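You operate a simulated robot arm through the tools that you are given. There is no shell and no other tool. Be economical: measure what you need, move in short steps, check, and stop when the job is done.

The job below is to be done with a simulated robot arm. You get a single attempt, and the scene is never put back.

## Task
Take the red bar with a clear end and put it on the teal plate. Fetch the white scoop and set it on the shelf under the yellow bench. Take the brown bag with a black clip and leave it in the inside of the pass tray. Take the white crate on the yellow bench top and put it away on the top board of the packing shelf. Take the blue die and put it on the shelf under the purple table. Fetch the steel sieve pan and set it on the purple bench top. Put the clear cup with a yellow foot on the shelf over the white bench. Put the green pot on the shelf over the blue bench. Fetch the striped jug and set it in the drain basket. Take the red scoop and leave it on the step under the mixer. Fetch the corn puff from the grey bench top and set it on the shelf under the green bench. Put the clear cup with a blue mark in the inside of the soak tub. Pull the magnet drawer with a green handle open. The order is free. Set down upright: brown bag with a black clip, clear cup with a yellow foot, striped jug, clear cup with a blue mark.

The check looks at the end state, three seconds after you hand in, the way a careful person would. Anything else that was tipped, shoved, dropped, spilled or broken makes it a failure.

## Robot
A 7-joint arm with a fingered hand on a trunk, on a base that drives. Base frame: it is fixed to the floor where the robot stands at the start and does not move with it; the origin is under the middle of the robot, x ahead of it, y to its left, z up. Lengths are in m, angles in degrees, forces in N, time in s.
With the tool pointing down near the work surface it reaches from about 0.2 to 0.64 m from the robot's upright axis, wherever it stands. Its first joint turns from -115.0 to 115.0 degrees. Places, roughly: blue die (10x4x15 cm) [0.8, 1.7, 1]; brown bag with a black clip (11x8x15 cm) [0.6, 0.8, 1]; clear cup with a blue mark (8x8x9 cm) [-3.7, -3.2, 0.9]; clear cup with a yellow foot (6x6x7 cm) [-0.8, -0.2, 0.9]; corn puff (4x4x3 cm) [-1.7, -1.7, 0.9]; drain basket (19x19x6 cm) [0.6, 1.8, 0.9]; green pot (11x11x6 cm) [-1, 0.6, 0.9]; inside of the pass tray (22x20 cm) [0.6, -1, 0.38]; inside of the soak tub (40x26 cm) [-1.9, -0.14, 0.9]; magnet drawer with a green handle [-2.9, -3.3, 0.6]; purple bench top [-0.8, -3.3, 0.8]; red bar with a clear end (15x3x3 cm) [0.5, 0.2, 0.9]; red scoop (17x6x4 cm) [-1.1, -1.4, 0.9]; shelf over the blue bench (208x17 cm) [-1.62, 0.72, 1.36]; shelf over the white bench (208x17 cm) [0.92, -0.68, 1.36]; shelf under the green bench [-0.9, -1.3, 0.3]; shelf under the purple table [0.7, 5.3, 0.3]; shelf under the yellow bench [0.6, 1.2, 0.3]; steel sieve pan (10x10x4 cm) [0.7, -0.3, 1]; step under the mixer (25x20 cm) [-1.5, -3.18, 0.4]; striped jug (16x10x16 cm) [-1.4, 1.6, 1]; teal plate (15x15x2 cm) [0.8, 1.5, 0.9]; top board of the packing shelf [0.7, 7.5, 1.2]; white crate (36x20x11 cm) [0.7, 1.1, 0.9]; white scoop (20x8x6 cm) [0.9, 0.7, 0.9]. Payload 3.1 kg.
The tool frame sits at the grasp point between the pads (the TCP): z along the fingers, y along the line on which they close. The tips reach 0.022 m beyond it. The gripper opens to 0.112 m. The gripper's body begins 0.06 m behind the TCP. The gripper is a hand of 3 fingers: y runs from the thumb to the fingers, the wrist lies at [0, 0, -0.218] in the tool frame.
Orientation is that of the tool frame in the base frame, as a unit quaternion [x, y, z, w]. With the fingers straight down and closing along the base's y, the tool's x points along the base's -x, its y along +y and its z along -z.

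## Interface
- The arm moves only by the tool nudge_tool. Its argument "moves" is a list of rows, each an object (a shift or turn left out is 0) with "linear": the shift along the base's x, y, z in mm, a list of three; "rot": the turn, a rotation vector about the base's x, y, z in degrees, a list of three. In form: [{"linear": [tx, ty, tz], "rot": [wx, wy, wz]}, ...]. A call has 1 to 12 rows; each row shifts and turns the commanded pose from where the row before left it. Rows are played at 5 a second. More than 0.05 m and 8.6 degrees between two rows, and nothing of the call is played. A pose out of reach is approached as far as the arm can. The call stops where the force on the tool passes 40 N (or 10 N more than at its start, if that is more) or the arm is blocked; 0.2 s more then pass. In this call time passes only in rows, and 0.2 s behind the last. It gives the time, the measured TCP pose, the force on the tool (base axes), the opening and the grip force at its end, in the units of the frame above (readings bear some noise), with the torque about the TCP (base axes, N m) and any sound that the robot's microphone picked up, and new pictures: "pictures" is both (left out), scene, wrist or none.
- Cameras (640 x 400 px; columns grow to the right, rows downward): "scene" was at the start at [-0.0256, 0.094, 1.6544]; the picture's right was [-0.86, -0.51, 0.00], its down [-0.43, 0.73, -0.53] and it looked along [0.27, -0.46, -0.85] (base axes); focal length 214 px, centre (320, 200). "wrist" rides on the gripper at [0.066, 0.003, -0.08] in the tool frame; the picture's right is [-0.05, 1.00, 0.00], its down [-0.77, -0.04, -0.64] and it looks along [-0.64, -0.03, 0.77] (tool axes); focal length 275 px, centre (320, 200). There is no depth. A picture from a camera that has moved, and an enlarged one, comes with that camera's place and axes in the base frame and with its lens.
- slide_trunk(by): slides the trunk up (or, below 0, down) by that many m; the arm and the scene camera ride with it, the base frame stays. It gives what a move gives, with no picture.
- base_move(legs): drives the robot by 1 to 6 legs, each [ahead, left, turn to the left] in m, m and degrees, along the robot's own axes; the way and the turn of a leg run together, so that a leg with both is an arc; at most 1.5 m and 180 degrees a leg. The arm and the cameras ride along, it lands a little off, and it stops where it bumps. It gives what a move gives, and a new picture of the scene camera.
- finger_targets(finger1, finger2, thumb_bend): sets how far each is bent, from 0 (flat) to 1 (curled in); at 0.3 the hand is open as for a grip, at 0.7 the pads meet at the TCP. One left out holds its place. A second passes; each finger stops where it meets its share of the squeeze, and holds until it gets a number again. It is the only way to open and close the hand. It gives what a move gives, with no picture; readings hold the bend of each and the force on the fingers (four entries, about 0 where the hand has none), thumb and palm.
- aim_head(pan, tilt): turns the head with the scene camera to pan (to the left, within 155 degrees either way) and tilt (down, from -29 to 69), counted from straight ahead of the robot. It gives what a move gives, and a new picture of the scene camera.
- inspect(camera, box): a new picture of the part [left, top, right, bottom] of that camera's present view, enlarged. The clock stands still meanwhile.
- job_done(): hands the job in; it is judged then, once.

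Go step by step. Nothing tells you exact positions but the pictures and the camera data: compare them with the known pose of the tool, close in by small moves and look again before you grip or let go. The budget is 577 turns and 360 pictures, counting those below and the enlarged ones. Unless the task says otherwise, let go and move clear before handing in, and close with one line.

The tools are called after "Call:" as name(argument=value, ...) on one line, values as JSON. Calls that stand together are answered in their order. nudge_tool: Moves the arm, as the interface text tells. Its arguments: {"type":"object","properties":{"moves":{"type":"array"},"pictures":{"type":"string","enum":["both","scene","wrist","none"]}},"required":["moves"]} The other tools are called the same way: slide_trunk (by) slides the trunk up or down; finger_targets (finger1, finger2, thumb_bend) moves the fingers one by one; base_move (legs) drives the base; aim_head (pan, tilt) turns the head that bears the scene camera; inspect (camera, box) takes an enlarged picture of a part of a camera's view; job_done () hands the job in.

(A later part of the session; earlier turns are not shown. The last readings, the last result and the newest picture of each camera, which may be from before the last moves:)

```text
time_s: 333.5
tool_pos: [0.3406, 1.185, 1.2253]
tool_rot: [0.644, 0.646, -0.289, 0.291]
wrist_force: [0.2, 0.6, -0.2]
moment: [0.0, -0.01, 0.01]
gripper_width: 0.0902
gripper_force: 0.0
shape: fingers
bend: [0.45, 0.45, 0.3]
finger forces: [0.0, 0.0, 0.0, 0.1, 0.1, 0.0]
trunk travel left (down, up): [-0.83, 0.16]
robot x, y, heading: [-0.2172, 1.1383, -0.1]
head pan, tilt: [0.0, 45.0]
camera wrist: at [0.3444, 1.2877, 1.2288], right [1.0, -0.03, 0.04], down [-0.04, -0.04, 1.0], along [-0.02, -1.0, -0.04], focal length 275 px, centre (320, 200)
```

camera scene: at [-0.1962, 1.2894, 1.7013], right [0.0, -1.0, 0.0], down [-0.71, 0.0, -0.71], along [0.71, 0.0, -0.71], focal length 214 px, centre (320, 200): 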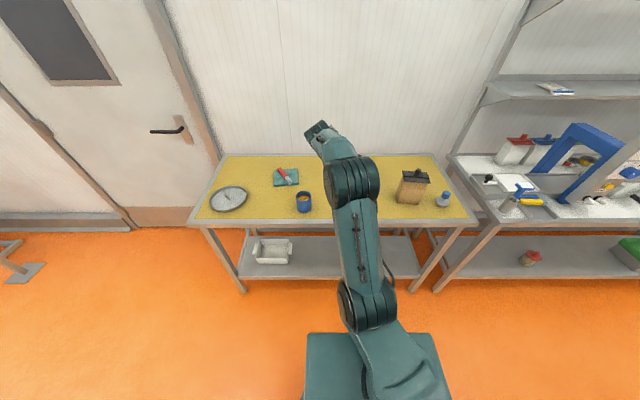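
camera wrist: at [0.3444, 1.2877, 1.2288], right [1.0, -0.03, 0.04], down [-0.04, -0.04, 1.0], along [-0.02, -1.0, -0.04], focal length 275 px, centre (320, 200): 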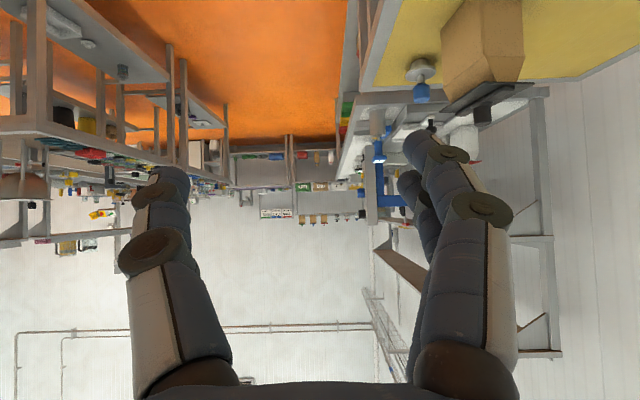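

Orientation is right (camera low and behind). I drive closer, open the hand and lower it left of the bag.

Call:
base_move(legs=[[0.27, -0.12, 0]])

Call:
finger_targets(finger1=0.3, finger2=0.3, thumb_bend=0.3)

Call:
nudge_tool(moves=[{"linear": [0, 0, -45]}, {"linear": [0, 0, -45]}, {"linear": [0, 0, -45]}, {"linear": [0, 0, -45]}, {"linear": [0, 0, -45]}, {"linear": [0, 0, -30]}], pictures="both")

```text
time_s: 335.5
tool_pos: [0.6111, 1.0606, 1.2237]
tool_rot: [0.645, 0.646, -0.289, 0.289]
wrist_force: [0.0, 0.3, -0.3]
moment: [0.01, 0.0, -0.04]
gripper_width: 0.0903
gripper_force: 0.1
shape: fingers
bend: [0.45, 0.45, 0.3]
finger forces: [0.1, 0.1, 0.0, 0.0, 0.1, 0.0]
trunk travel left (down, up): [-0.83, 0.16]
robot x, y, heading: [0.055, 1.0138, -0.4]
head pan, tilt: [0.0, 45.0]
camera scene: at [0.0746, 1.1673, 1.7013], right [0.0, -1.0, 0.0], down [-0.71, 0.0, -0.71], along [0.71, 0.0, -0.71], focal length 214 px, centre (320, 200)
```

scene: 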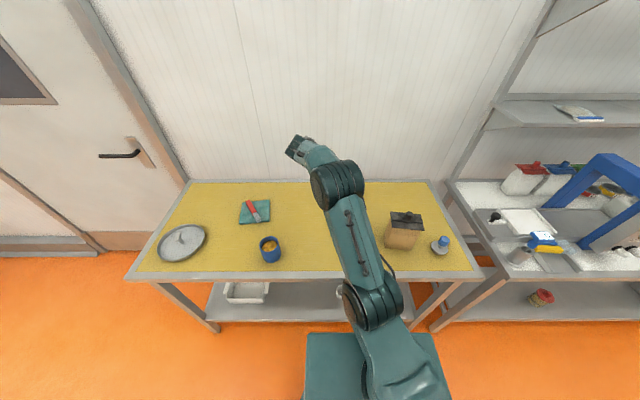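

```text
time_s: 336.5
tool_pos: [0.6104, 1.0608, 1.2231]
tool_rot: [0.645, 0.646, -0.288, 0.29]
wrist_force: [0.0, -0.4, 0.9]
moment: [-0.01, -0.01, -0.02]
gripper_width: 0.1111
gripper_force: 0.0
shape: fingers
bend: [0.3, 0.3, 0.3]
finger forces: [0.1, 0.0, 0.0, 0.0, 0.1, 0.0]
trunk travel left (down, up): [-0.83, 0.16]
robot x, y, heading: [0.0539, 1.0161, -0.2]
head pan, tilt: [0.0, 45.0]
```

```text
time_s: 337.9
tool_pos: [0.6102, 1.0611, 0.9705]
tool_rot: [0.644, 0.647, -0.287, 0.291]
wrist_force: [-0.2, 0.2, 0.4]
moment: [-0.02, 0.02, -0.03]
gripper_width: 0.1113
gripper_force: 0.1
shape: fingers
bend: [0.3, 0.3, 0.3]
finger forces: [0.0, 0.0, 0.0, 0.1, 0.0, 0.1]
trunk travel left (down, up): [-0.83, 0.16]
robot x, y, heading: [0.0531, 1.015, 0.0]
head pan, tilt: [0.0, 45.0]
camera scene: at [0.075, 1.1676, 1.7013], right [0.0, -1.0, 0.0], down [-0.71, 0.0, -0.71], along [0.71, 0.0, -0.71], focal length 214 px, centre (320, 200)
camera wrist: at [0.6152, 1.1647, 0.9748], right [1.0, -0.03, 0.04], down [-0.04, -0.04, 1.0], along [-0.03, -1.0, -0.04], focal length 275 px, centre (320, 200)
```

scene: 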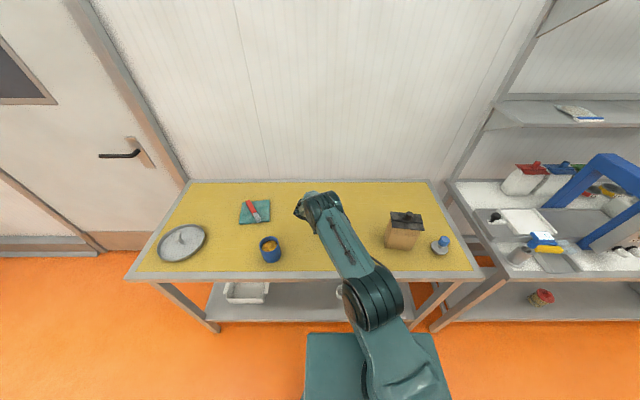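
wrist: 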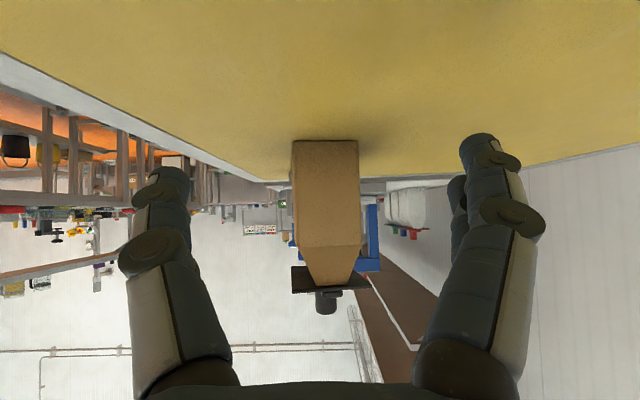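

Excellent side view: the bag's body is about 7.7 cm wide at x≈0.612, its clip starts at z≈1.035. I move in along −y at z≈0.95.

Call:
nudge_tool(moves=[{"linear": [2, -40, -10]}, {"linear": [0, -40, -8]}, {"linear": [0, -40, -5]}, {"linear": [0, -30, 0]}], pictures="wrist")

```text
time_s: 338.9
tool_pos: [0.6126, 0.911, 0.9466]
tool_rot: [0.645, 0.646, -0.287, 0.289]
wrist_force: [0.4, 0.5, -0.4]
moment: [-0.02, -0.02, 0.0]
gripper_width: 0.1114
gripper_force: 0.0
shape: fingers
bend: [0.3, 0.3, 0.3]
finger forces: [0.1, 0.1, 0.1, 0.0, 0.0, 0.0]
trunk travel left (down, up): [-0.83, 0.16]
robot x, y, heading: [0.0523, 1.0132, 0.0]
head pan, tilt: [0.0, 45.0]
camera wrist: at [0.6169, 1.0139, 0.9516], right [1.0, -0.03, 0.04], down [-0.04, -0.04, 1.0], along [-0.03, -1.0, -0.04], focal length 275 px, centre (320, 200)
```

wrist: 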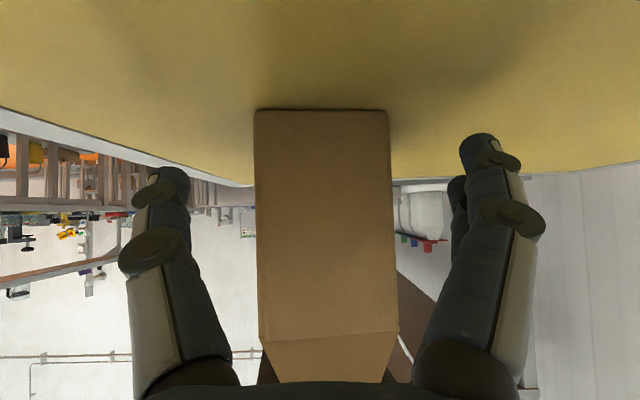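

Centred. I advance until the pads are beside the bag and close gently.

Call:
nudge_tool(moves=[{"linear": [0, -25, 0]}, {"linear": [0, -25, 0]}, {"linear": [0, -22, 0]}], pictures="wrist")

Call:
finger_targets(finger1=0.45, finger2=0.45, thumb_bend=0.45)

```text
time_s: 339.7
tool_pos: [0.6128, 0.8391, 0.9473]
tool_rot: [0.644, 0.647, -0.289, 0.29]
wrist_force: [0.1, 0.3, -0.3]
moment: [-0.02, -0.01, 0.02]
gripper_width: 0.1113
gripper_force: 0.2
shape: fingers
bend: [0.3, 0.3, 0.3]
finger forces: [0.0, 0.2, 0.1, 0.1, 0.4, 0.0]
trunk travel left (down, up): [-0.83, 0.16]
robot x, y, heading: [0.0534, 1.0145, -0.2]
head pan, tilt: [0.0, 45.0]
camera wrist: at [0.6167, 0.9424, 0.9521], right [1.0, -0.03, 0.04], down [-0.04, -0.04, 1.0], along [-0.02, -1.0, -0.04], focal length 275 px, centre (320, 200)
```

wrist: 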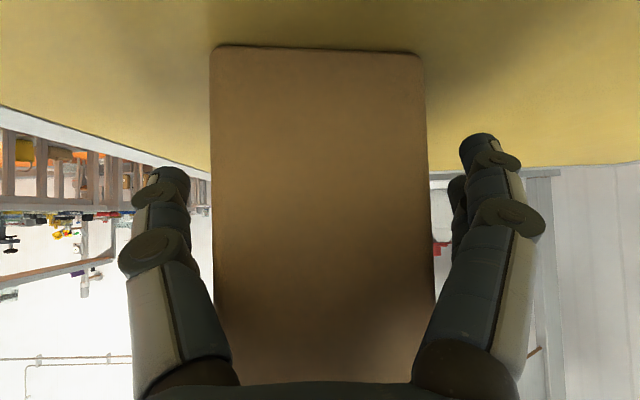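

```text
time_s: 340.7
tool_pos: [0.6134, 0.8398, 0.9476]
tool_rot: [0.645, 0.646, -0.289, 0.29]
wrist_force: [0.8, -0.7, 0.4]
moment: [-0.01, 0.04, 0.01]
gripper_width: 0.0723
gripper_force: 2.3
shape: fingers
bend: [0.45, 0.44, 0.44]
finger forces: [0.2, 1.9, 0.0, 0.0, 2.0, 0.0]
trunk travel left (down, up): [-0.83, 0.16]
robot x, y, heading: [0.0539, 1.0088, 0.1]
head pan, tilt: [0.0, 45.0]
```

Contact, but only near the edge. I reopen, go 2 cm deeper and close firmly.

Call:
finger_targets(finger1=0.33, finger2=0.33, thumb_bend=0.33)

Call:
nudge_tool(moves=[{"linear": [0, -10, 0]}, {"linear": [0, -10, 0]}], pictures="none")

Call:
finger_targets(finger1=0.6, finger2=0.6, thumb_bend=0.6)

Call:
nudge_tool(moves=[{"linear": [0, 0, 8]}, {"linear": [0, 0, 12]}, {"linear": [0, 0, 20]}], pictures="both")

```text
time_s: 341.7
tool_pos: [0.6135, 0.8399, 0.9472]
tool_rot: [0.644, 0.646, -0.288, 0.29]
wrist_force: [0.3, -0.3, 0.3]
moment: [0.0, 0.0, -0.01]
gripper_width: 0.1028
gripper_force: 0.0
shape: fingers
bend: [0.33, 0.33, 0.33]
finger forces: [0.1, 0.1, 0.1, 0.0, 0.1, 0.1]
trunk travel left (down, up): [-0.83, 0.16]
robot x, y, heading: [0.0543, 1.0129, -0.3]
head pan, tilt: [0.0, 45.0]
```

```text
time_s: 342.3
tool_pos: [0.611, 0.818, 0.9468]
tool_rot: [0.645, 0.646, -0.288, 0.289]
wrist_force: [0.0, -0.3, -0.3]
moment: [-0.03, 0.0, -0.01]
gripper_width: 0.1031
gripper_force: 0.5
shape: fingers
bend: [0.33, 0.33, 0.33]
finger forces: [0.1, 0.1, 0.0, 0.0, 0.3, 0.0]
trunk travel left (down, up): [-0.83, 0.16]
robot x, y, heading: [0.0545, 1.0113, 0.0]
head pan, tilt: [0.0, 45.0]
```

```text
time_s: 343.3
tool_pos: [0.613, 0.8185, 0.9477]
tool_rot: [0.645, 0.646, -0.288, 0.29]
wrist_force: [-0.1, 0.5, 1.0]
moment: [-0.12, 0.03, -0.01]
gripper_width: 0.0677
gripper_force: 18.4
shape: fingers
bend: [0.49, 0.53, 0.51]
finger forces: [8.4, 11.4, 0.1, 0.0, 18.1, 0.0]
trunk travel left (down, up): [-0.83, 0.16]
robot x, y, heading: [0.0531, 1.0142, -0.0]
head pan, tilt: [0.0, 45.0]
```

```text
time_s: 344.1
tool_pos: [0.6124, 0.8183, 0.9873]
tool_rot: [0.644, 0.647, -0.287, 0.291]
wrist_force: [0.4, -0.4, -1.4]
moment: [0.04, 0.02, 0.02]
gripper_width: 0.0677
gripper_force: 18.7
shape: fingers
bend: [0.5, 0.53, 0.51]
finger forces: [8.2, 10.4, 0.0, 0.2, 17.7, 0.0]
trunk travel left (down, up): [-0.83, 0.16]
robot x, y, heading: [0.053, 1.0099, -0.1]
head pan, tilt: [0.0, 45.0]
camera scene: at [0.0739, 1.1672, 1.7013], right [0.0, -1.0, 0.0], down [-0.71, 0.0, -0.71], along [0.71, 0.0, -0.71], focal length 214 px, centre (320, 200)
camera wrist: at [0.6159, 0.9224, 0.992], right [1.0, -0.03, 0.04], down [-0.04, -0.04, 1.0], along [-0.03, -1.0, -0.04], focal length 275 px, centre (320, 200)
```

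scene: 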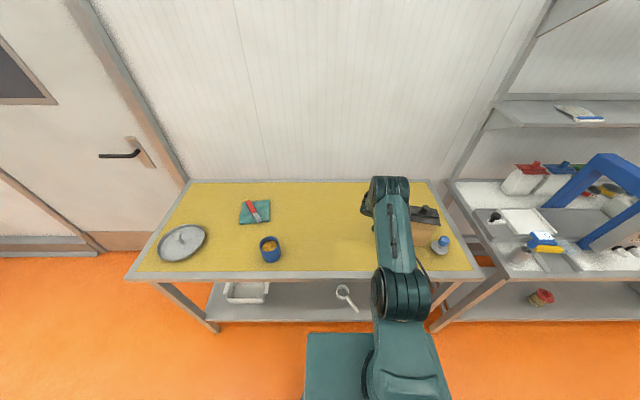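
wrist: 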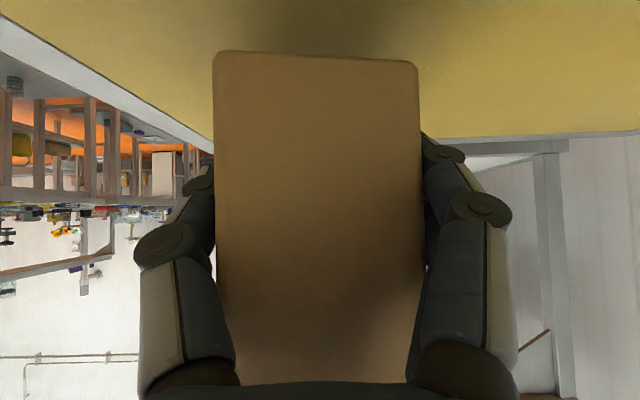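

The bag is held upright. I lift it, back away, then turn the hand to point forward.

Call:
nudge_tool(moves=[{"linear": [0, 0, 30]}, {"linear": [0, 0, 40]}, {"linear": [0, 0, 40]}, {"linear": [0, 0, 30]}], pictures="none")

Call:
base_move(legs=[[-0.35, 0, 0]])

Call:
nudge_tool(moves=[{"linear": [0, 0, 0], "rot": [0, 0, 7.5]}, {"linear": [0, 5, 0], "rot": [0, 0, 7.5]}, {"linear": [0, 5, 0], "rot": [0, 0, 7.5]}, {"linear": [0, 10, 0], "rot": [0, 0, 7.5]}, {"linear": [0, 10, 0], "rot": [0, 0, 7.5]}, {"linear": [0, 10, 0], "rot": [0, 0, 7.5]}, {"linear": [0, 10, 0], "rot": [0, 0, 7.5]}, {"linear": [0, 10, 0], "rot": [0, 0, 7.5]}, {"linear": [0, 10, 0], "rot": [0, 0, 7.5]}, {"linear": [0, 10, 0], "rot": [0, 0, 7.5]}, {"linear": [0, 10, 0], "rot": [0, 0, 7.5]}, {"linear": [0, 10, 0], "rot": [0, 0, 7.5]}], pictures="both")

```text
time_s: 345.1
tool_pos: [0.615, 0.8171, 1.1253]
tool_rot: [0.644, 0.647, -0.287, 0.29]
wrist_force: [-0.7, 0.3, 0.8]
moment: [0.04, 0.0, 0.04]
gripper_width: 0.0673
gripper_force: 18.2
shape: fingers
bend: [0.5, 0.53, 0.51]
finger forces: [8.1, 10.0, 0.1, 0.0, 17.2, 0.0]
trunk travel left (down, up): [-0.83, 0.16]
robot x, y, heading: [0.052, 1.0136, -0.2]
head pan, tilt: [0.0, 45.0]
```

```text
time_s: 347.4
tool_pos: [0.2652, 0.8181, 1.1236]
tool_rot: [0.646, 0.645, -0.289, 0.289]
wrist_force: [0.2, -0.4, -0.5]
moment: [0.0, 0.01, 0.0]
gripper_width: 0.0673
gripper_force: 17.5
shape: fingers
bend: [0.5, 0.53, 0.51]
finger forces: [8.1, 10.0, 0.1, 0.0, 17.3, 0.0]
trunk travel left (down, up): [-0.83, 0.16]
robot x, y, heading: [-0.2961, 1.0097, -0.1]
head pan, tilt: [0.0, 45.0]
camera scene: at [-0.2743, 1.1689, 1.7013], right [-0.01, -1.0, 0.0], down [-0.71, 0.0, -0.71], along [0.71, 0.0, -0.71], focal length 214 px, centre (320, 200)
```

scene: 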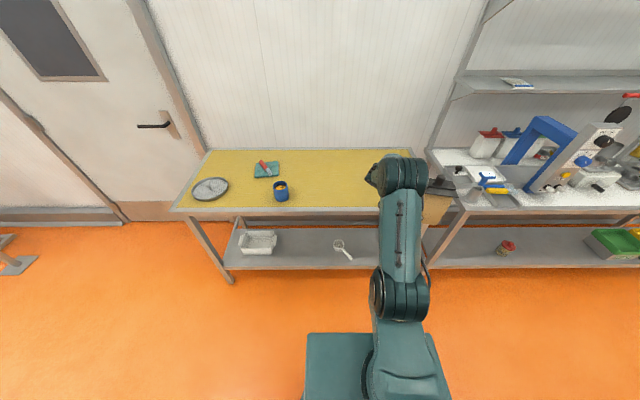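

```text
time_s: 350.0
tool_pos: [0.2635, 0.915, 1.1265]
tool_rot: [0.0, 0.912, 0.001, 0.409]
wrist_force: [0.1, 0.0, -1.1]
moment: [0.0, 0.04, -0.01]
gripper_width: 0.067
gripper_force: 16.6
shape: fingers
bend: [0.5, 0.53, 0.51]
finger forces: [7.7, 9.3, 0.0, 0.0, 16.5, 0.1]
trunk travel left (down, up): [-0.83, 0.16]
robot x, y, heading: [-0.2985, 1.0134, -0.5]
head pan, tilt: [0.0, 45.0]
camera scene: at [-0.2777, 1.1662, 1.7016], right [-0.01, -1.0, 0.0], down [-0.71, 0.01, -0.71], along [0.71, 0.0, -0.71], focal length 214 px, centre (320, 200)
camera wrist: at [0.1601, 0.9186, 1.1308], right [0.03, 1.0, 0.04], down [0.04, -0.04, 1.0], along [1.0, -0.03, -0.04], focal length 275 px, centre (320, 200)
```

scene: 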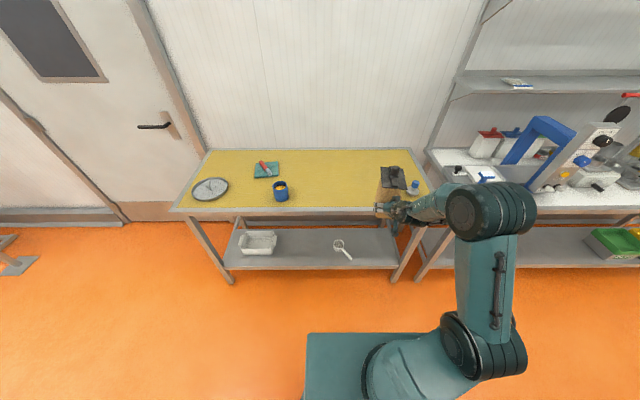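
wrist: 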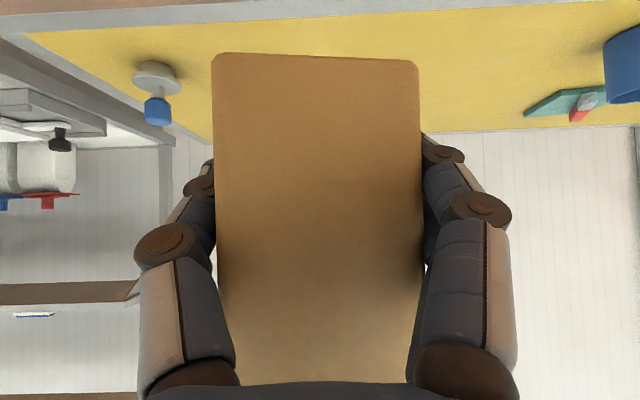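

Bag held pointing forward. I pull the arm in a bit and drive right along the white bench to the trays.

Call:
nudge_tool(moves=[{"linear": [-30, 10, 0]}, {"linear": [-35, 15, 0]}, {"linear": [-35, 15, 0]}], pictures="none")

Call:
base_move(legs=[[0.07, 0, 0.4], [0, -1.0, 0], [0, -0.95, 0]])

Call:
aim_head(pan=-15, tilt=50)

```text
time_s: 350.8
tool_pos: [0.1647, 0.9584, 1.124]
tool_rot: [0.0, 0.913, 0.001, 0.408]
wrist_force: [-0.5, -0.5, -1.0]
moment: [0.0, 0.01, 0.03]
gripper_width: 0.0669
gripper_force: 17.0
shape: fingers
bend: [0.5, 0.53, 0.51]
finger forces: [7.6, 9.2, 0.0, 0.0, 16.3, 0.0]
trunk travel left (down, up): [-0.83, 0.16]
robot x, y, heading: [-0.2966, 1.0145, -0.5]
head pan, tilt: [0.0, 45.0]
```

```text
time_s: 361.2
tool_pos: [0.2428, -0.9999, 1.1237]
tool_rot: [-0.01, 0.913, 0.005, 0.408]
wrist_force: [0.3, 0.7, -1.0]
moment: [0.02, 0.03, -0.02]
gripper_width: 0.0667
gripper_force: 16.4
shape: fingers
bend: [0.5, 0.53, 0.51]
finger forces: [7.7, 9.0, 0.0, 0.0, 16.2, 0.0]
trunk travel left (down, up): [-0.83, 0.16]
robot x, y, heading: [-0.2179, -0.9502, 0.7]
head pan, tilt: [0.0, 45.0]
camera scene: at [-0.2009, -0.7981, 1.7013], right [0.02, -1.0, 0.0], down [-0.71, -0.01, -0.71], along [0.71, 0.01, -0.71], focal length 214 px, centre (320, 200)
```

scene: 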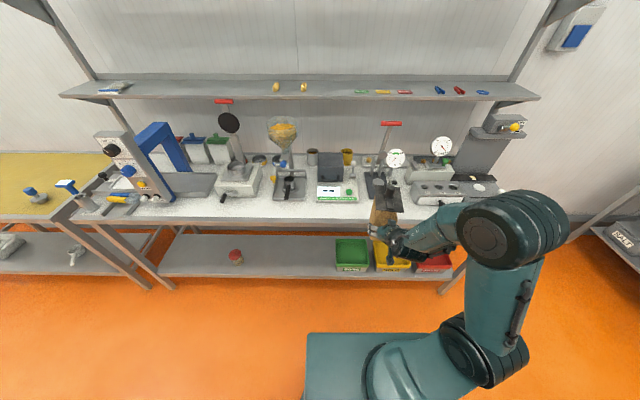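

```text
time_s: 362.0
tool_pos: [0.2431, -1.0005, 1.1244]
tool_rot: [-0.011, 0.913, 0.006, 0.407]
wrist_force: [0.8, -0.4, -0.5]
moment: [0.01, 0.02, -0.03]
gripper_width: 0.0665
gripper_force: 16.7
shape: fingers
bend: [0.5, 0.53, 0.51]
finger forces: [7.8, 9.0, 0.1, 0.0, 16.2, 0.1]
trunk travel left (down, up): [-0.83, 0.16]
robot x, y, heading: [-0.2209, -0.9524, 1.2]
head pan, tilt: [-15.0, 50.0]
camera scene: at [-0.2075, -0.8178, 1.6944], right [-0.24, -0.97, 0.0], down [-0.74, 0.19, -0.64], along [0.62, -0.16, -0.77], focal length 214 px, centre (320, 200)
```

scene: 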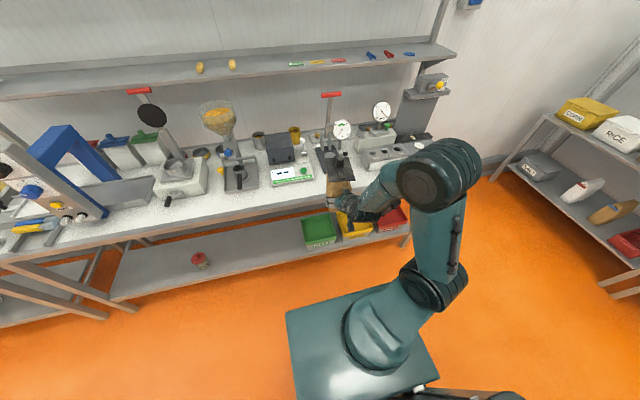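

Call:
inspect(camera="scene", box=[280, 190, 440, 280])

```text
4.00 times, centred on (360, 235) of scene
camera zoom: at [-0.2075, -0.8178, 1.6944], right [-0.24, -0.97, 0.0], down [-0.74, 0.19, -0.64], along [0.62, -0.16, -0.77], focal length 858 px, centre (160, 60)
```

zoom: 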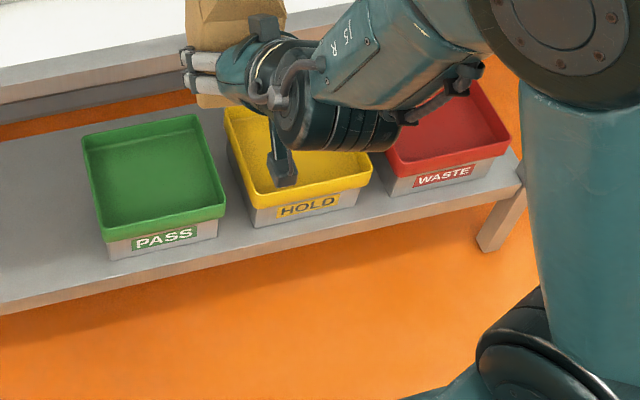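

The green tray is labelled PASS, at about (0.58, −1.0). I square up, lower the trunk and look at it from a lower angle.

Call:
base_move(legs=[[0, 0.01, -1.2]])

Call:
slide_trunk(by=-0.4)

Call:
slide_trunk(by=-0.17)

Call:
aim_head(pan=-10, tilt=45)

```text
time_s: 362.7
tool_pos: [0.2413, -1.0007, 1.124]
tool_rot: [-0.001, 0.913, 0.002, 0.408]
wrist_force: [-1.4, 0.3, -0.4]
moment: [-0.01, 0.06, -0.01]
gripper_width: 0.0668
gripper_force: 16.7
shape: fingers
bend: [0.5, 0.53, 0.51]
finger forces: [7.7, 9.0, 0.1, 0.1, 16.3, 0.0]
trunk travel left (down, up): [-0.83, 0.16]
robot x, y, heading: [-0.2209, -0.9379, -0.5]
head pan, tilt: [-15.0, 50.0]
camera scene: at [-0.2048, -0.8102, 1.6945], right [-0.26, -0.96, 0.0], down [-0.74, 0.2, -0.64], along [0.62, -0.17, -0.77], focal length 214 px, centre (320, 200)
```

scene: 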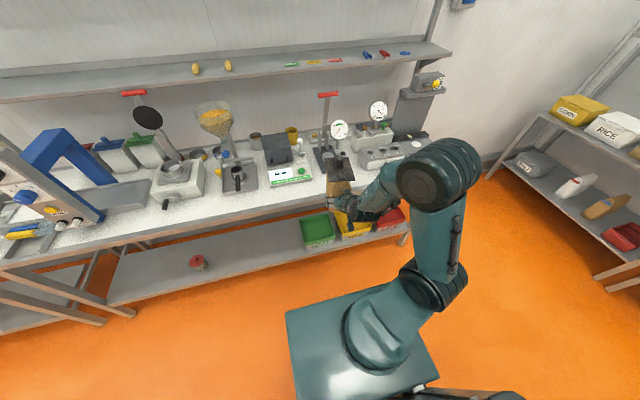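

```text
time_s: 366.5
tool_pos: [0.2419, -0.9994, 0.7233]
tool_rot: [0.0, 0.913, 0.001, 0.409]
wrist_force: [0.1, -0.7, -0.4]
moment: [-0.01, 0.03, -0.03]
gripper_width: 0.0668
gripper_force: 17.1
shape: fingers
bend: [0.5, 0.53, 0.51]
finger forces: [7.7, 9.1, 0.0, 0.0, 16.3, 0.0]
trunk travel left (down, up): [-0.43, 0.56]
robot x, y, heading: [-0.2217, -0.9444, -0.4]
head pan, tilt: [-15.0, 50.0]
```

```text
time_s: 368.5
tool_pos: [0.2416, -0.9997, 0.554]
tool_rot: [0.001, 0.913, 0.0, 0.408]
wrist_force: [-0.5, 0.1, 0.1]
moment: [0.03, 0.04, 0.0]
gripper_width: 0.0668
gripper_force: 16.7
shape: fingers
bend: [0.5, 0.53, 0.51]
finger forces: [7.6, 9.0, 0.2, 0.0, 16.2, 0.0]
trunk travel left (down, up): [-0.26, 0.73]
robot x, y, heading: [-0.2244, -0.9411, -0.4]
head pan, tilt: [-15.0, 50.0]
```

```text
time_s: 369.1
tool_pos: [0.2421, -0.9996, 0.554]
tool_rot: [0.0, 0.913, 0.0, 0.408]
wrist_force: [-0.3, 0.1, -0.7]
moment: [0.0, 0.03, -0.04]
gripper_width: 0.0666
gripper_force: 16.2
shape: fingers
bend: [0.5, 0.53, 0.51]
finger forces: [7.5, 9.0, 0.1, 0.1, 16.1, 0.0]
trunk travel left (down, up): [-0.26, 0.73]
robot x, y, heading: [-0.2202, -0.9473, -0.5]
head pan, tilt: [-10.0, 45.0]
camera scene: at [-0.1991, -0.8028, 1.1313], right [-0.18, -0.98, 0.0], down [-0.7, 0.13, -0.71], along [0.7, -0.13, -0.71], focal length 214 px, centre (320, 200)
```

scene: 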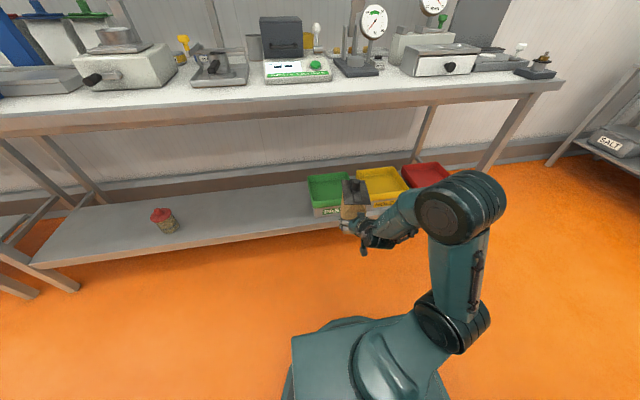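

Call:
inspect(camera="scene", box=[280, 150, 440, 250])

```text
4.00 times, centred on (360, 200) of scene
camera zoom: at [-0.1991, -0.8028, 1.1313], right [-0.18, -0.98, 0.0], down [-0.7, 0.13, -0.71], along [0.7, -0.13, -0.71], focal length 858 px, centre (160, 200)
```

zoom: 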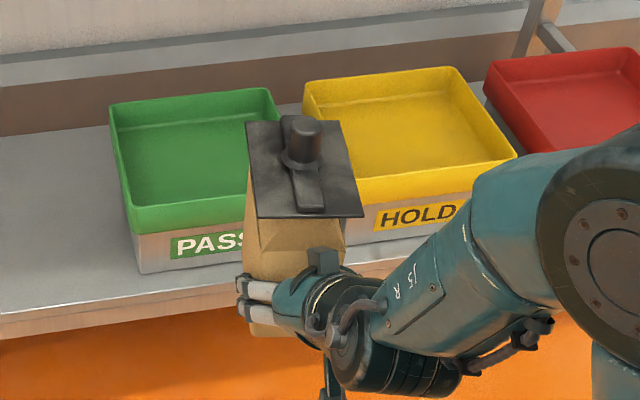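

The PASS tray spans x 0.50–0.69, y −0.90…−1.12, rim at z≈0.415. I drive forward so the bag comes over it.

Call:
base_move(legs=[[0.31, 0, 0.4]])

Call:
inspect(camera="scene", box=[280, 130, 520, 330])

```text
time_s: 371.2
tool_pos: [0.5526, -0.9979, 0.555]
tool_rot: [-0.002, 0.913, 0.001, 0.408]
wrist_force: [0.2, -0.2, -1.2]
moment: [0.01, 0.03, 0.0]
gripper_width: 0.067
gripper_force: 16.1
shape: fingers
bend: [0.5, 0.53, 0.51]
finger forces: [7.7, 9.0, 0.1, 0.0, 16.3, 0.0]
trunk travel left (down, up): [-0.26, 0.73]
robot x, y, heading: [0.0916, -0.941, 0.1]
head pan, tilt: [-10.0, 45.0]
camera scene: at [0.111, -0.8034, 1.1313], right [-0.17, -0.98, 0.0], down [-0.7, 0.12, -0.71], along [0.7, -0.12, -0.71], focal length 214 px, centre (320, 200)
```

scene: 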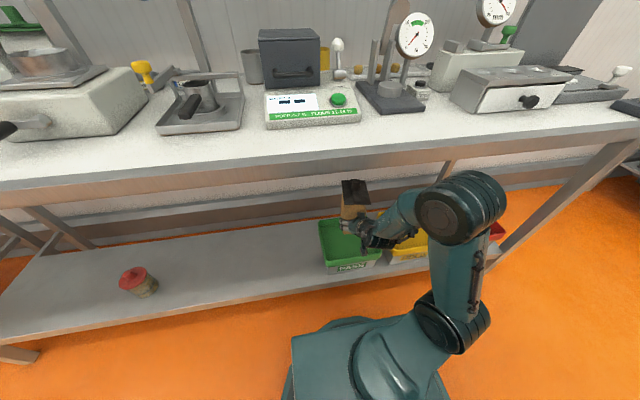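

```text
2.00 times, centred on (400, 230) of scene
camera zoom: at [0.111, -0.8034, 1.1313], right [-0.17, -0.98, 0.0], down [-0.7, 0.12, -0.71], along [0.7, -0.12, -0.71], focal length 429 px, centre (160, 140)
```

zoom: 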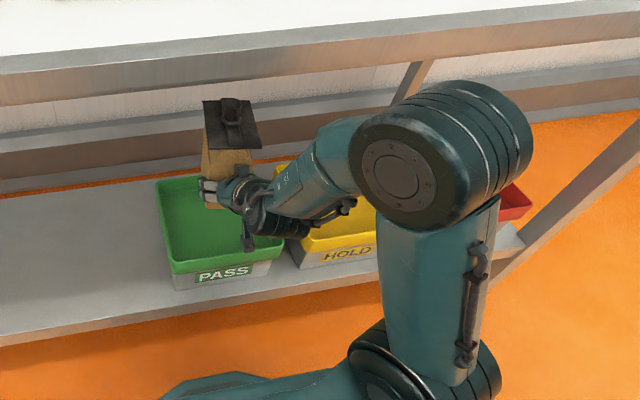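

The bag is over the tray. I lower gradually.

Call:
nudge_tool(moves=[{"linear": [8, -4, -25]}, {"linear": [8, -4, -25]}, {"linear": [0, 0, -25]}, {"linear": [0, 0, -15]}, {"linear": [0, 0, -8]}, {"linear": [0, 0, -8]}, {"linear": [0, 0, -6]}, {"linear": [0, 0, -5]}, {"linear": [0, 0, -5]}, {"linear": [0, 0, -5]}], pictures="both")

```text
time_s: 373.4
tool_pos: [0.5688, -1.007, 0.4267]
tool_rot: [-0.003, 0.913, 0.003, 0.408]
wrist_force: [-0.7, 0.5, -0.6]
moment: [0.03, 0.02, 0.04]
gripper_width: 0.0666
gripper_force: 15.9
shape: fingers
bend: [0.5, 0.53, 0.51]
finger forces: [7.6, 8.9, 0.0, 0.1, 16.1, 0.1]
trunk travel left (down, up): [-0.26, 0.73]
robot x, y, heading: [0.093, -0.9404, 0.2]
head pan, tilt: [-10.0, 45.0]
camera scene: at [0.111, -0.8034, 1.1313], right [-0.17, -0.98, 0.0], down [-0.7, 0.12, -0.71], along [0.7, -0.12, -0.71], focal length 214 px, centre (320, 200)
camera wrist: at [0.466, -1.0041, 0.4323], right [0.02, 1.0, 0.04], down [0.04, -0.04, 1.0], along [1.0, -0.02, -0.04], focal length 275 px, centre (320, 200)
```

scene: 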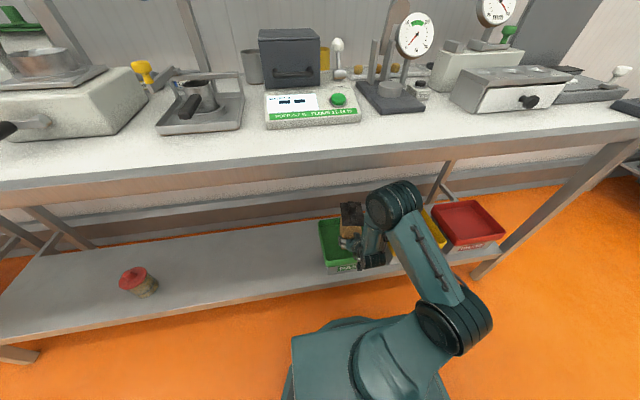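
wrist: 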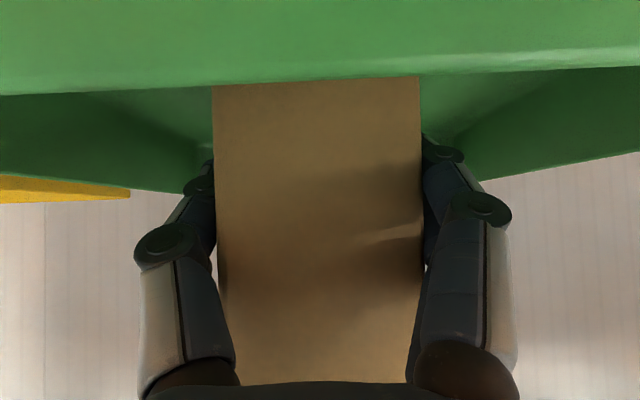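

Call:
nudge_tool(moves=[{"linear": [0, 0, -3]}, {"linear": [0, 0, -3]}, {"linear": [0, 0, -3]}, {"linear": [0, 0, -3]}, {"linear": [0, 0, -3]}], pictures="wrist")

```text
time_s: 374.6
tool_pos: [0.5691, -1.0061, 0.415]
tool_rot: [-0.003, 0.911, 0.002, 0.412]
wrist_force: [-4.8, 1.1, 25.0]
moment: [-0.13, -0.32, -0.08]
gripper_width: 0.0666
gripper_force: 18.9
shape: fingers
bend: [0.5, 0.53, 0.52]
finger forces: [8.5, 11.7, 0.1, 0.0, 17.2, 0.0]
trunk travel left (down, up): [-0.26, 0.73]
robot x, y, heading: [0.0912, -0.942, 0.1]
head pan, tilt: [-10.0, 45.0]
camera wrist: at [0.4669, -1.0037, 0.4194], right [0.02, 1.0, 0.04], down [0.03, -0.04, 1.0], along [1.0, -0.02, -0.03], focal length 275 px, centre (320, 200)
```

wrist: 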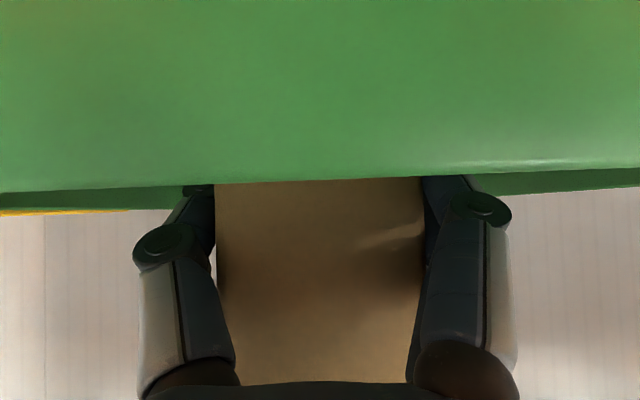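

The bag has touched the tray floor. I ease off and open, then withdraw backward and upward.

Call:
nudge_tool(moves=[{"linear": [0, 0, 3]}], pictures="none")

Call:
finger_targets(finger1=0.4, finger2=0.4, thumb_bend=0.4)

Call:
finger_targets(finger1=0.33, finger2=0.33, thumb_bend=0.33)

Call:
nudge_tool(moves=[{"linear": [-8, 0, 3]}, {"linear": [-15, 0, 8]}, {"linear": [-25, 0, 10]}, {"linear": [-30, 0, 10]}, {"linear": [-30, 0, 10]}], pictures="both")

```text
time_s: 375.0
tool_pos: [0.5697, -1.0063, 0.4144]
tool_rot: [-0.003, 0.913, 0.002, 0.408]
wrist_force: [1.6, 3.2, 13.4]
moment: [-0.06, -0.34, -0.06]
gripper_width: 0.0664
gripper_force: 18.8
shape: fingers
bend: [0.5, 0.53, 0.52]
finger forces: [9.5, 12.2, 0.0, 0.0, 16.1, 0.1]
trunk travel left (down, up): [-0.26, 0.73]
robot x, y, heading: [0.0905, -0.9442, 0.1]
head pan, tilt: [-10.0, 45.0]
```

```text
time_s: 376.0
tool_pos: [0.5698, -1.0063, 0.4147]
tool_rot: [-0.003, 0.913, 0.002, 0.409]
wrist_force: [0.1, 0.0, 0.3]
moment: [0.02, -0.04, 0.01]
gripper_width: 0.0829
gripper_force: 0.8
shape: fingers
bend: [0.4, 0.4, 0.4]
finger forces: [0.0, 0.1, 0.0, 0.0, 0.1, 0.1]
trunk travel left (down, up): [-0.26, 0.73]
robot x, y, heading: [0.0914, -0.9429, 0.2]
head pan, tilt: [-10.0, 45.0]
```

```text
time_s: 377.0
tool_pos: [0.5695, -1.0072, 0.4146]
tool_rot: [-0.003, 0.913, 0.002, 0.408]
wrist_force: [0.0, 0.1, -0.7]
moment: [-0.01, 0.01, -0.02]
gripper_width: 0.1028
gripper_force: 0.0
shape: fingers
bend: [0.33, 0.33, 0.33]
finger forces: [0.0, 0.0, 0.0, 0.0, 0.0, 0.0]
trunk travel left (down, up): [-0.26, 0.73]
robot x, y, heading: [0.0948, -0.941, 0.0]
head pan, tilt: [-10.0, 45.0]
```

```text
time_s: 378.2
tool_pos: [0.4606, -1.005, 0.4578]
tool_rot: [-0.005, 0.913, 0.003, 0.408]
wrist_force: [0.4, -0.7, 0.2]
moment: [0.03, 0.0, 0.03]
gripper_width: 0.103
gripper_force: 0.0
shape: fingers
bend: [0.33, 0.33, 0.33]
finger forces: [0.0, 0.0, 0.0, 0.1, 0.1, 0.0]
trunk travel left (down, up): [-0.26, 0.73]
robot x, y, heading: [0.091, -0.942, 0.1]
head pan, tilt: [-10.0, 45.0]
camera scene: at [0.1109, -0.8034, 1.1313], right [-0.17, -0.98, 0.0], down [-0.7, 0.12, -0.71], along [0.7, -0.12, -0.71], focal length 214 px, centre (320, 200)
camera wrist: at [0.3576, -1.0033, 0.4627], right [0.02, 1.0, 0.04], down [0.04, -0.04, 1.0], along [1.0, -0.02, -0.04], focal length 275 px, centre (320, 200)
```

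scene: 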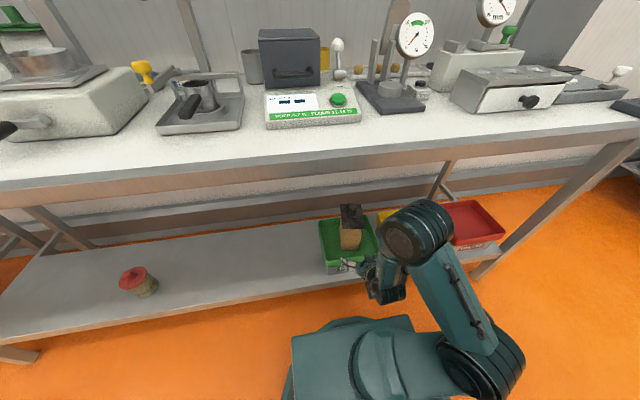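
wrist: 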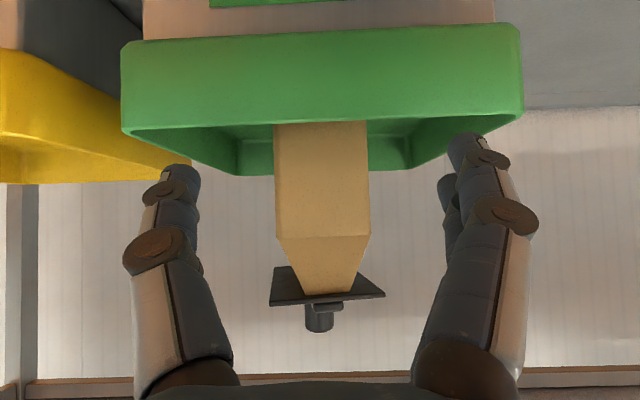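

The bag stands upright in the PASS tray. Next, the steel sieve pan near (0.7, −0.3); I withdraw, raise up and look at it.

Call:
base_move(legs=[[-0.3, 0, 0]])

Call:
slide_trunk(by=0.4)

Call:
slide_trunk(by=0.27)

Call:
base_move(legs=[[0.1, 0.6, 0]])

Call:
inspect(camera="scene", box=[120, 60, 440, 260])

```text
time_s: 380.3
tool_pos: [0.157, -1.0064, 0.4577]
tool_rot: [-0.002, 0.913, 0.002, 0.409]
wrist_force: [0.7, -0.1, -0.6]
moment: [0.0, 0.02, 0.02]
gripper_width: 0.103
gripper_force: 0.1
shape: fingers
bend: [0.33, 0.33, 0.33]
finger forces: [0.1, 0.0, 0.0, 0.1, 0.0, 0.0]
trunk travel left (down, up): [-0.26, 0.73]
robot x, y, heading: [-0.2134, -0.9403, -0.1]
head pan, tilt: [-10.0, 45.0]
camera scene: at [-0.1928, -0.8032, 1.1313], right [-0.18, -0.98, 0.0], down [-0.7, 0.12, -0.71], along [0.7, -0.12, -0.71], focal length 214 px, centre (320, 200)
```

scene: 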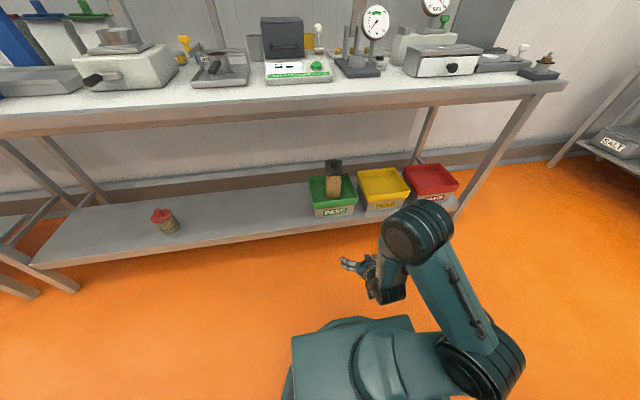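

```text
time_s: 384.1
tool_pos: [0.1559, -1.0061, 0.8575]
tool_rot: [-0.003, 0.913, 0.002, 0.408]
wrist_force: [-1.3, -0.1, 0.1]
moment: [-0.03, 0.01, 0.0]
gripper_width: 0.103
gripper_force: 0.1
shape: fingers
bend: [0.33, 0.33, 0.33]
finger forces: [0.0, 0.0, 0.1, 0.0, 0.1, 0.0]
trunk travel left (down, up): [-0.66, 0.33]
robot x, y, heading: [-0.2115, -0.9437, -0.1]
head pan, tilt: [-10.0, 45.0]
```

```text
time_s: 386.9
tool_pos: [0.1573, -1.006, 1.1273]
tool_rot: [-0.003, 0.913, 0.002, 0.408]
wrist_force: [-0.3, -0.5, -0.7]
moment: [0.0, 0.0, 0.0]
gripper_width: 0.103
gripper_force: 0.0
shape: fingers
bend: [0.33, 0.33, 0.33]
finger forces: [0.0, 0.1, 0.0, 0.0, 0.0, 0.0]
trunk travel left (down, up): [-0.93, 0.06]
robot x, y, heading: [-0.2144, -0.9422, -0.1]
head pan, tilt: [-10.0, 45.0]
```

```text
time_s: 390.3
tool_pos: [0.2567, -0.4085, 1.1274]
tool_rot: [-0.005, 0.913, 0.003, 0.409]
wrist_force: [1.2, 0.6, -0.7]
moment: [-0.01, -0.04, 0.0]
gripper_width: 0.1032
gripper_force: 0.2
shape: fingers
bend: [0.33, 0.33, 0.33]
finger forces: [0.1, 0.0, 0.0, 0.0, 0.0, 0.0]
trunk travel left (down, up): [-0.93, 0.06]
robot x, y, heading: [-0.1128, -0.3449, 0.4]
head pan, tilt: [-10.0, 45.0]
camera scene: at [-0.0933, -0.2088, 1.8013], right [-0.17, -0.99, 0.0], down [-0.7, 0.12, -0.71], along [0.7, -0.12, -0.71], focal length 214 px, centre (320, 200)
```

scene: 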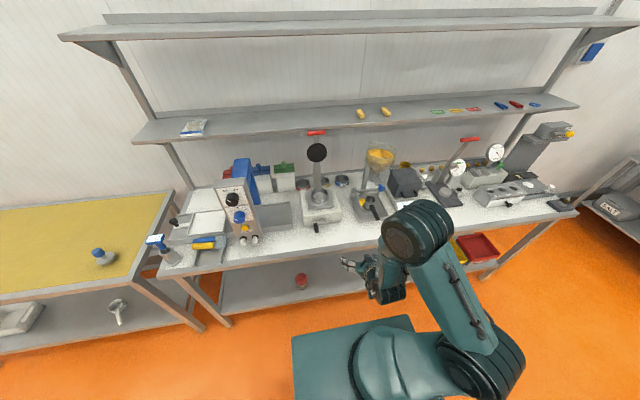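

```text
2.00 times, centred on (280, 160) of scene
camera zoom: at [-0.0933, -0.2088, 1.8013], right [-0.17, -0.99, 0.0], down [-0.7, 0.12, -0.71], along [0.7, -0.12, -0.71], focal length 429 px, centre (400, 280)
```

zoom: 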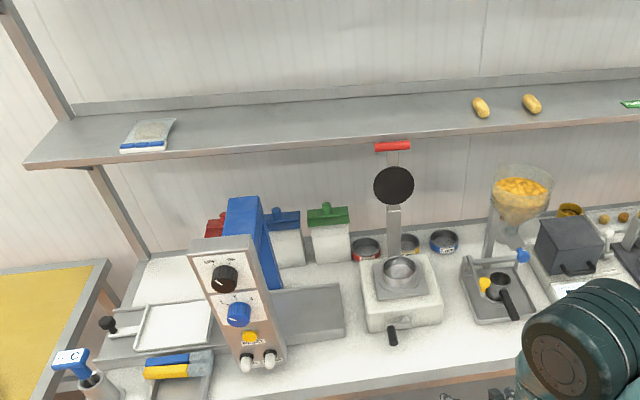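

The steel pan sits on the white lever device near (0.74, −0.35). I take a wrist view from here.

Call:
nudge_tool(moves=[{"linear": [30, 20, 0]}, {"linear": [40, 25, 0]}, {"linear": [40, 20, 0]}], pictures="wrist")

```text
time_s: 391.1
tool_pos: [0.3688, -0.3416, 1.1294]
tool_rot: [-0.005, 0.913, 0.003, 0.407]
wrist_force: [0.2, -0.9, -0.3]
moment: [0.01, 0.02, 0.01]
gripper_width: 0.1028
gripper_force: 0.0
shape: fingers
bend: [0.33, 0.33, 0.33]
finger forces: [0.0, 0.0, 0.0, 0.0, 0.0, 0.0]
trunk travel left (down, up): [-0.93, 0.06]
robot x, y, heading: [-0.1097, -0.3503, 0.3]
head pan, tilt: [-10.0, 45.0]
camera wrist: at [0.2665, -0.3402, 1.1345], right [0.02, 1.0, 0.04], down [0.04, -0.04, 1.0], along [1.0, -0.02, -0.04], focal length 275 px, centre (320, 200)
```

wrist: 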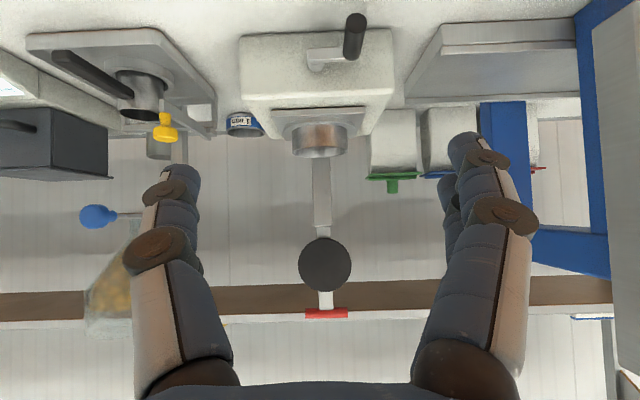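

The pan is about 8.5–9 cm wide, z 1.0–1.05, with the lever disc well above. I open fully and approach from the front.

Call:
finger_targets(finger1=0.3, finger2=0.3, thumb_bend=0.3)

Call:
base_move(legs=[[0.2, 0, -0.3]])

Call:
nudge_tool(moves=[{"linear": [20, 0, -25]}, {"linear": [20, 0, -25]}, {"linear": [0, -2, -20]}], pictures="wrist")

```text
time_s: 392.1
tool_pos: [0.3681, -0.3442, 1.1293]
tool_rot: [-0.005, 0.913, 0.004, 0.408]
wrist_force: [0.7, -0.5, -0.4]
moment: [0.0, 0.05, 0.01]
gripper_width: 0.1114
gripper_force: 0.0
shape: fingers
bend: [0.3, 0.3, 0.3]
finger forces: [0.0, 0.1, 0.0, 0.0, 0.0, 0.0]
trunk travel left (down, up): [-0.93, 0.06]
robot x, y, heading: [-0.1119, -0.3489, 0.0]
head pan, tilt: [-10.0, 45.0]
```

```text
time_s: 393.6
tool_pos: [0.5656, -0.3478, 1.1299]
tool_rot: [0.0, 0.913, 0.001, 0.408]
wrist_force: [0.7, -0.3, 0.5]
moment: [-0.02, -0.03, 0.02]
gripper_width: 0.1114
gripper_force: 0.0
shape: fingers
bend: [0.3, 0.3, 0.3]
finger forces: [0.0, 0.0, 0.0, 0.0, 0.0, 0.1]
trunk travel left (down, up): [-0.93, 0.06]
robot x, y, heading: [0.0846, -0.3468, -0.2]
head pan, tilt: [-10.0, 45.0]
camera scene: at [0.1058, -0.2087, 1.8013], right [-0.18, -0.98, 0.0], down [-0.7, 0.13, -0.71], along [0.7, -0.13, -0.71], focal length 214 px, centre (320, 200)
```

scene: 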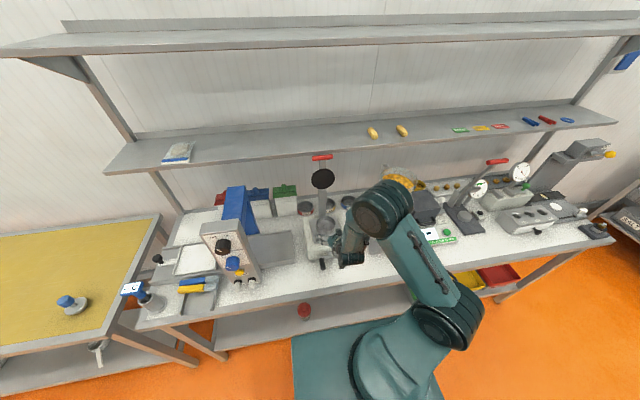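

```text
time_s: 394.4
tool_pos: [0.605, -0.3504, 1.059]
tool_rot: [0.0, 0.913, 0.001, 0.409]
wrist_force: [0.0, 0.1, 0.1]
moment: [-0.01, 0.0, 0.0]
gripper_width: 0.1113
gripper_force: 0.0
shape: fingers
bend: [0.3, 0.3, 0.3]
finger forces: [0.0, 0.0, 0.0, 0.0, 0.1, 0.0]
trunk travel left (down, up): [-0.93, 0.06]
robot x, y, heading: [0.0838, -0.3506, -0.3]
head pan, tilt: [-10.0, 45.0]
camera wrist: at [0.504, -0.3465, 1.0641], right [0.03, 1.0, 0.04], down [0.04, -0.04, 1.0], along [1.0, -0.03, -0.04], focal length 275 px, centre (320, 200)
```

wrist: 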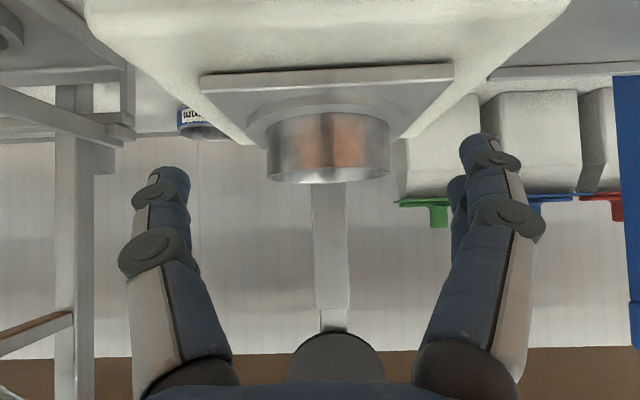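

The pan is centred at y≈−0.347, x≈0.71. I advance with the fingers passing on both sides.

Call:
nudge_tool(moves=[{"linear": [25, 3, -10]}, {"linear": [25, 0, -8]}, {"linear": [25, 0, -5]}, {"linear": [15, 0, -2]}], pictures="wrist")

```text
time_s: 395.4
tool_pos: [0.6971, -0.3458, 1.0347]
tool_rot: [-0.001, 0.913, 0.001, 0.407]
wrist_force: [0.6, -0.1, -0.3]
moment: [0.01, 0.0, 0.0]
gripper_width: 0.1113
gripper_force: 0.0
shape: fingers
bend: [0.3, 0.3, 0.3]
finger forces: [0.1, 0.0, 0.0, 0.0, 0.0, 0.0]
trunk travel left (down, up): [-0.93, 0.06]
robot x, y, heading: [0.0881, -0.3498, -0.1]
head pan, tilt: [-10.0, 45.0]
camera wrist: at [0.595, -0.3434, 1.0402], right [0.03, 1.0, 0.04], down [0.04, -0.04, 1.0], along [1.0, -0.03, -0.04], focal length 275 px, centre (320, 200)
```

wrist: 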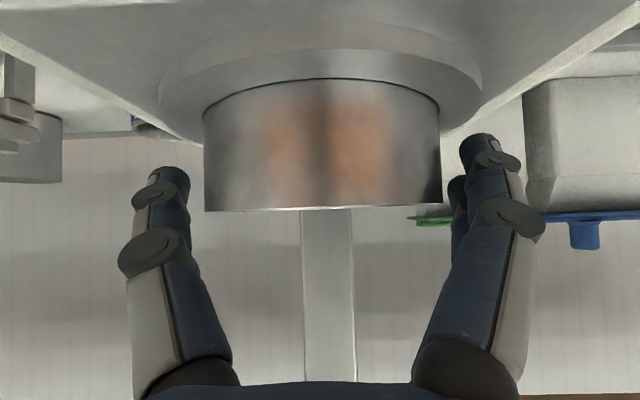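

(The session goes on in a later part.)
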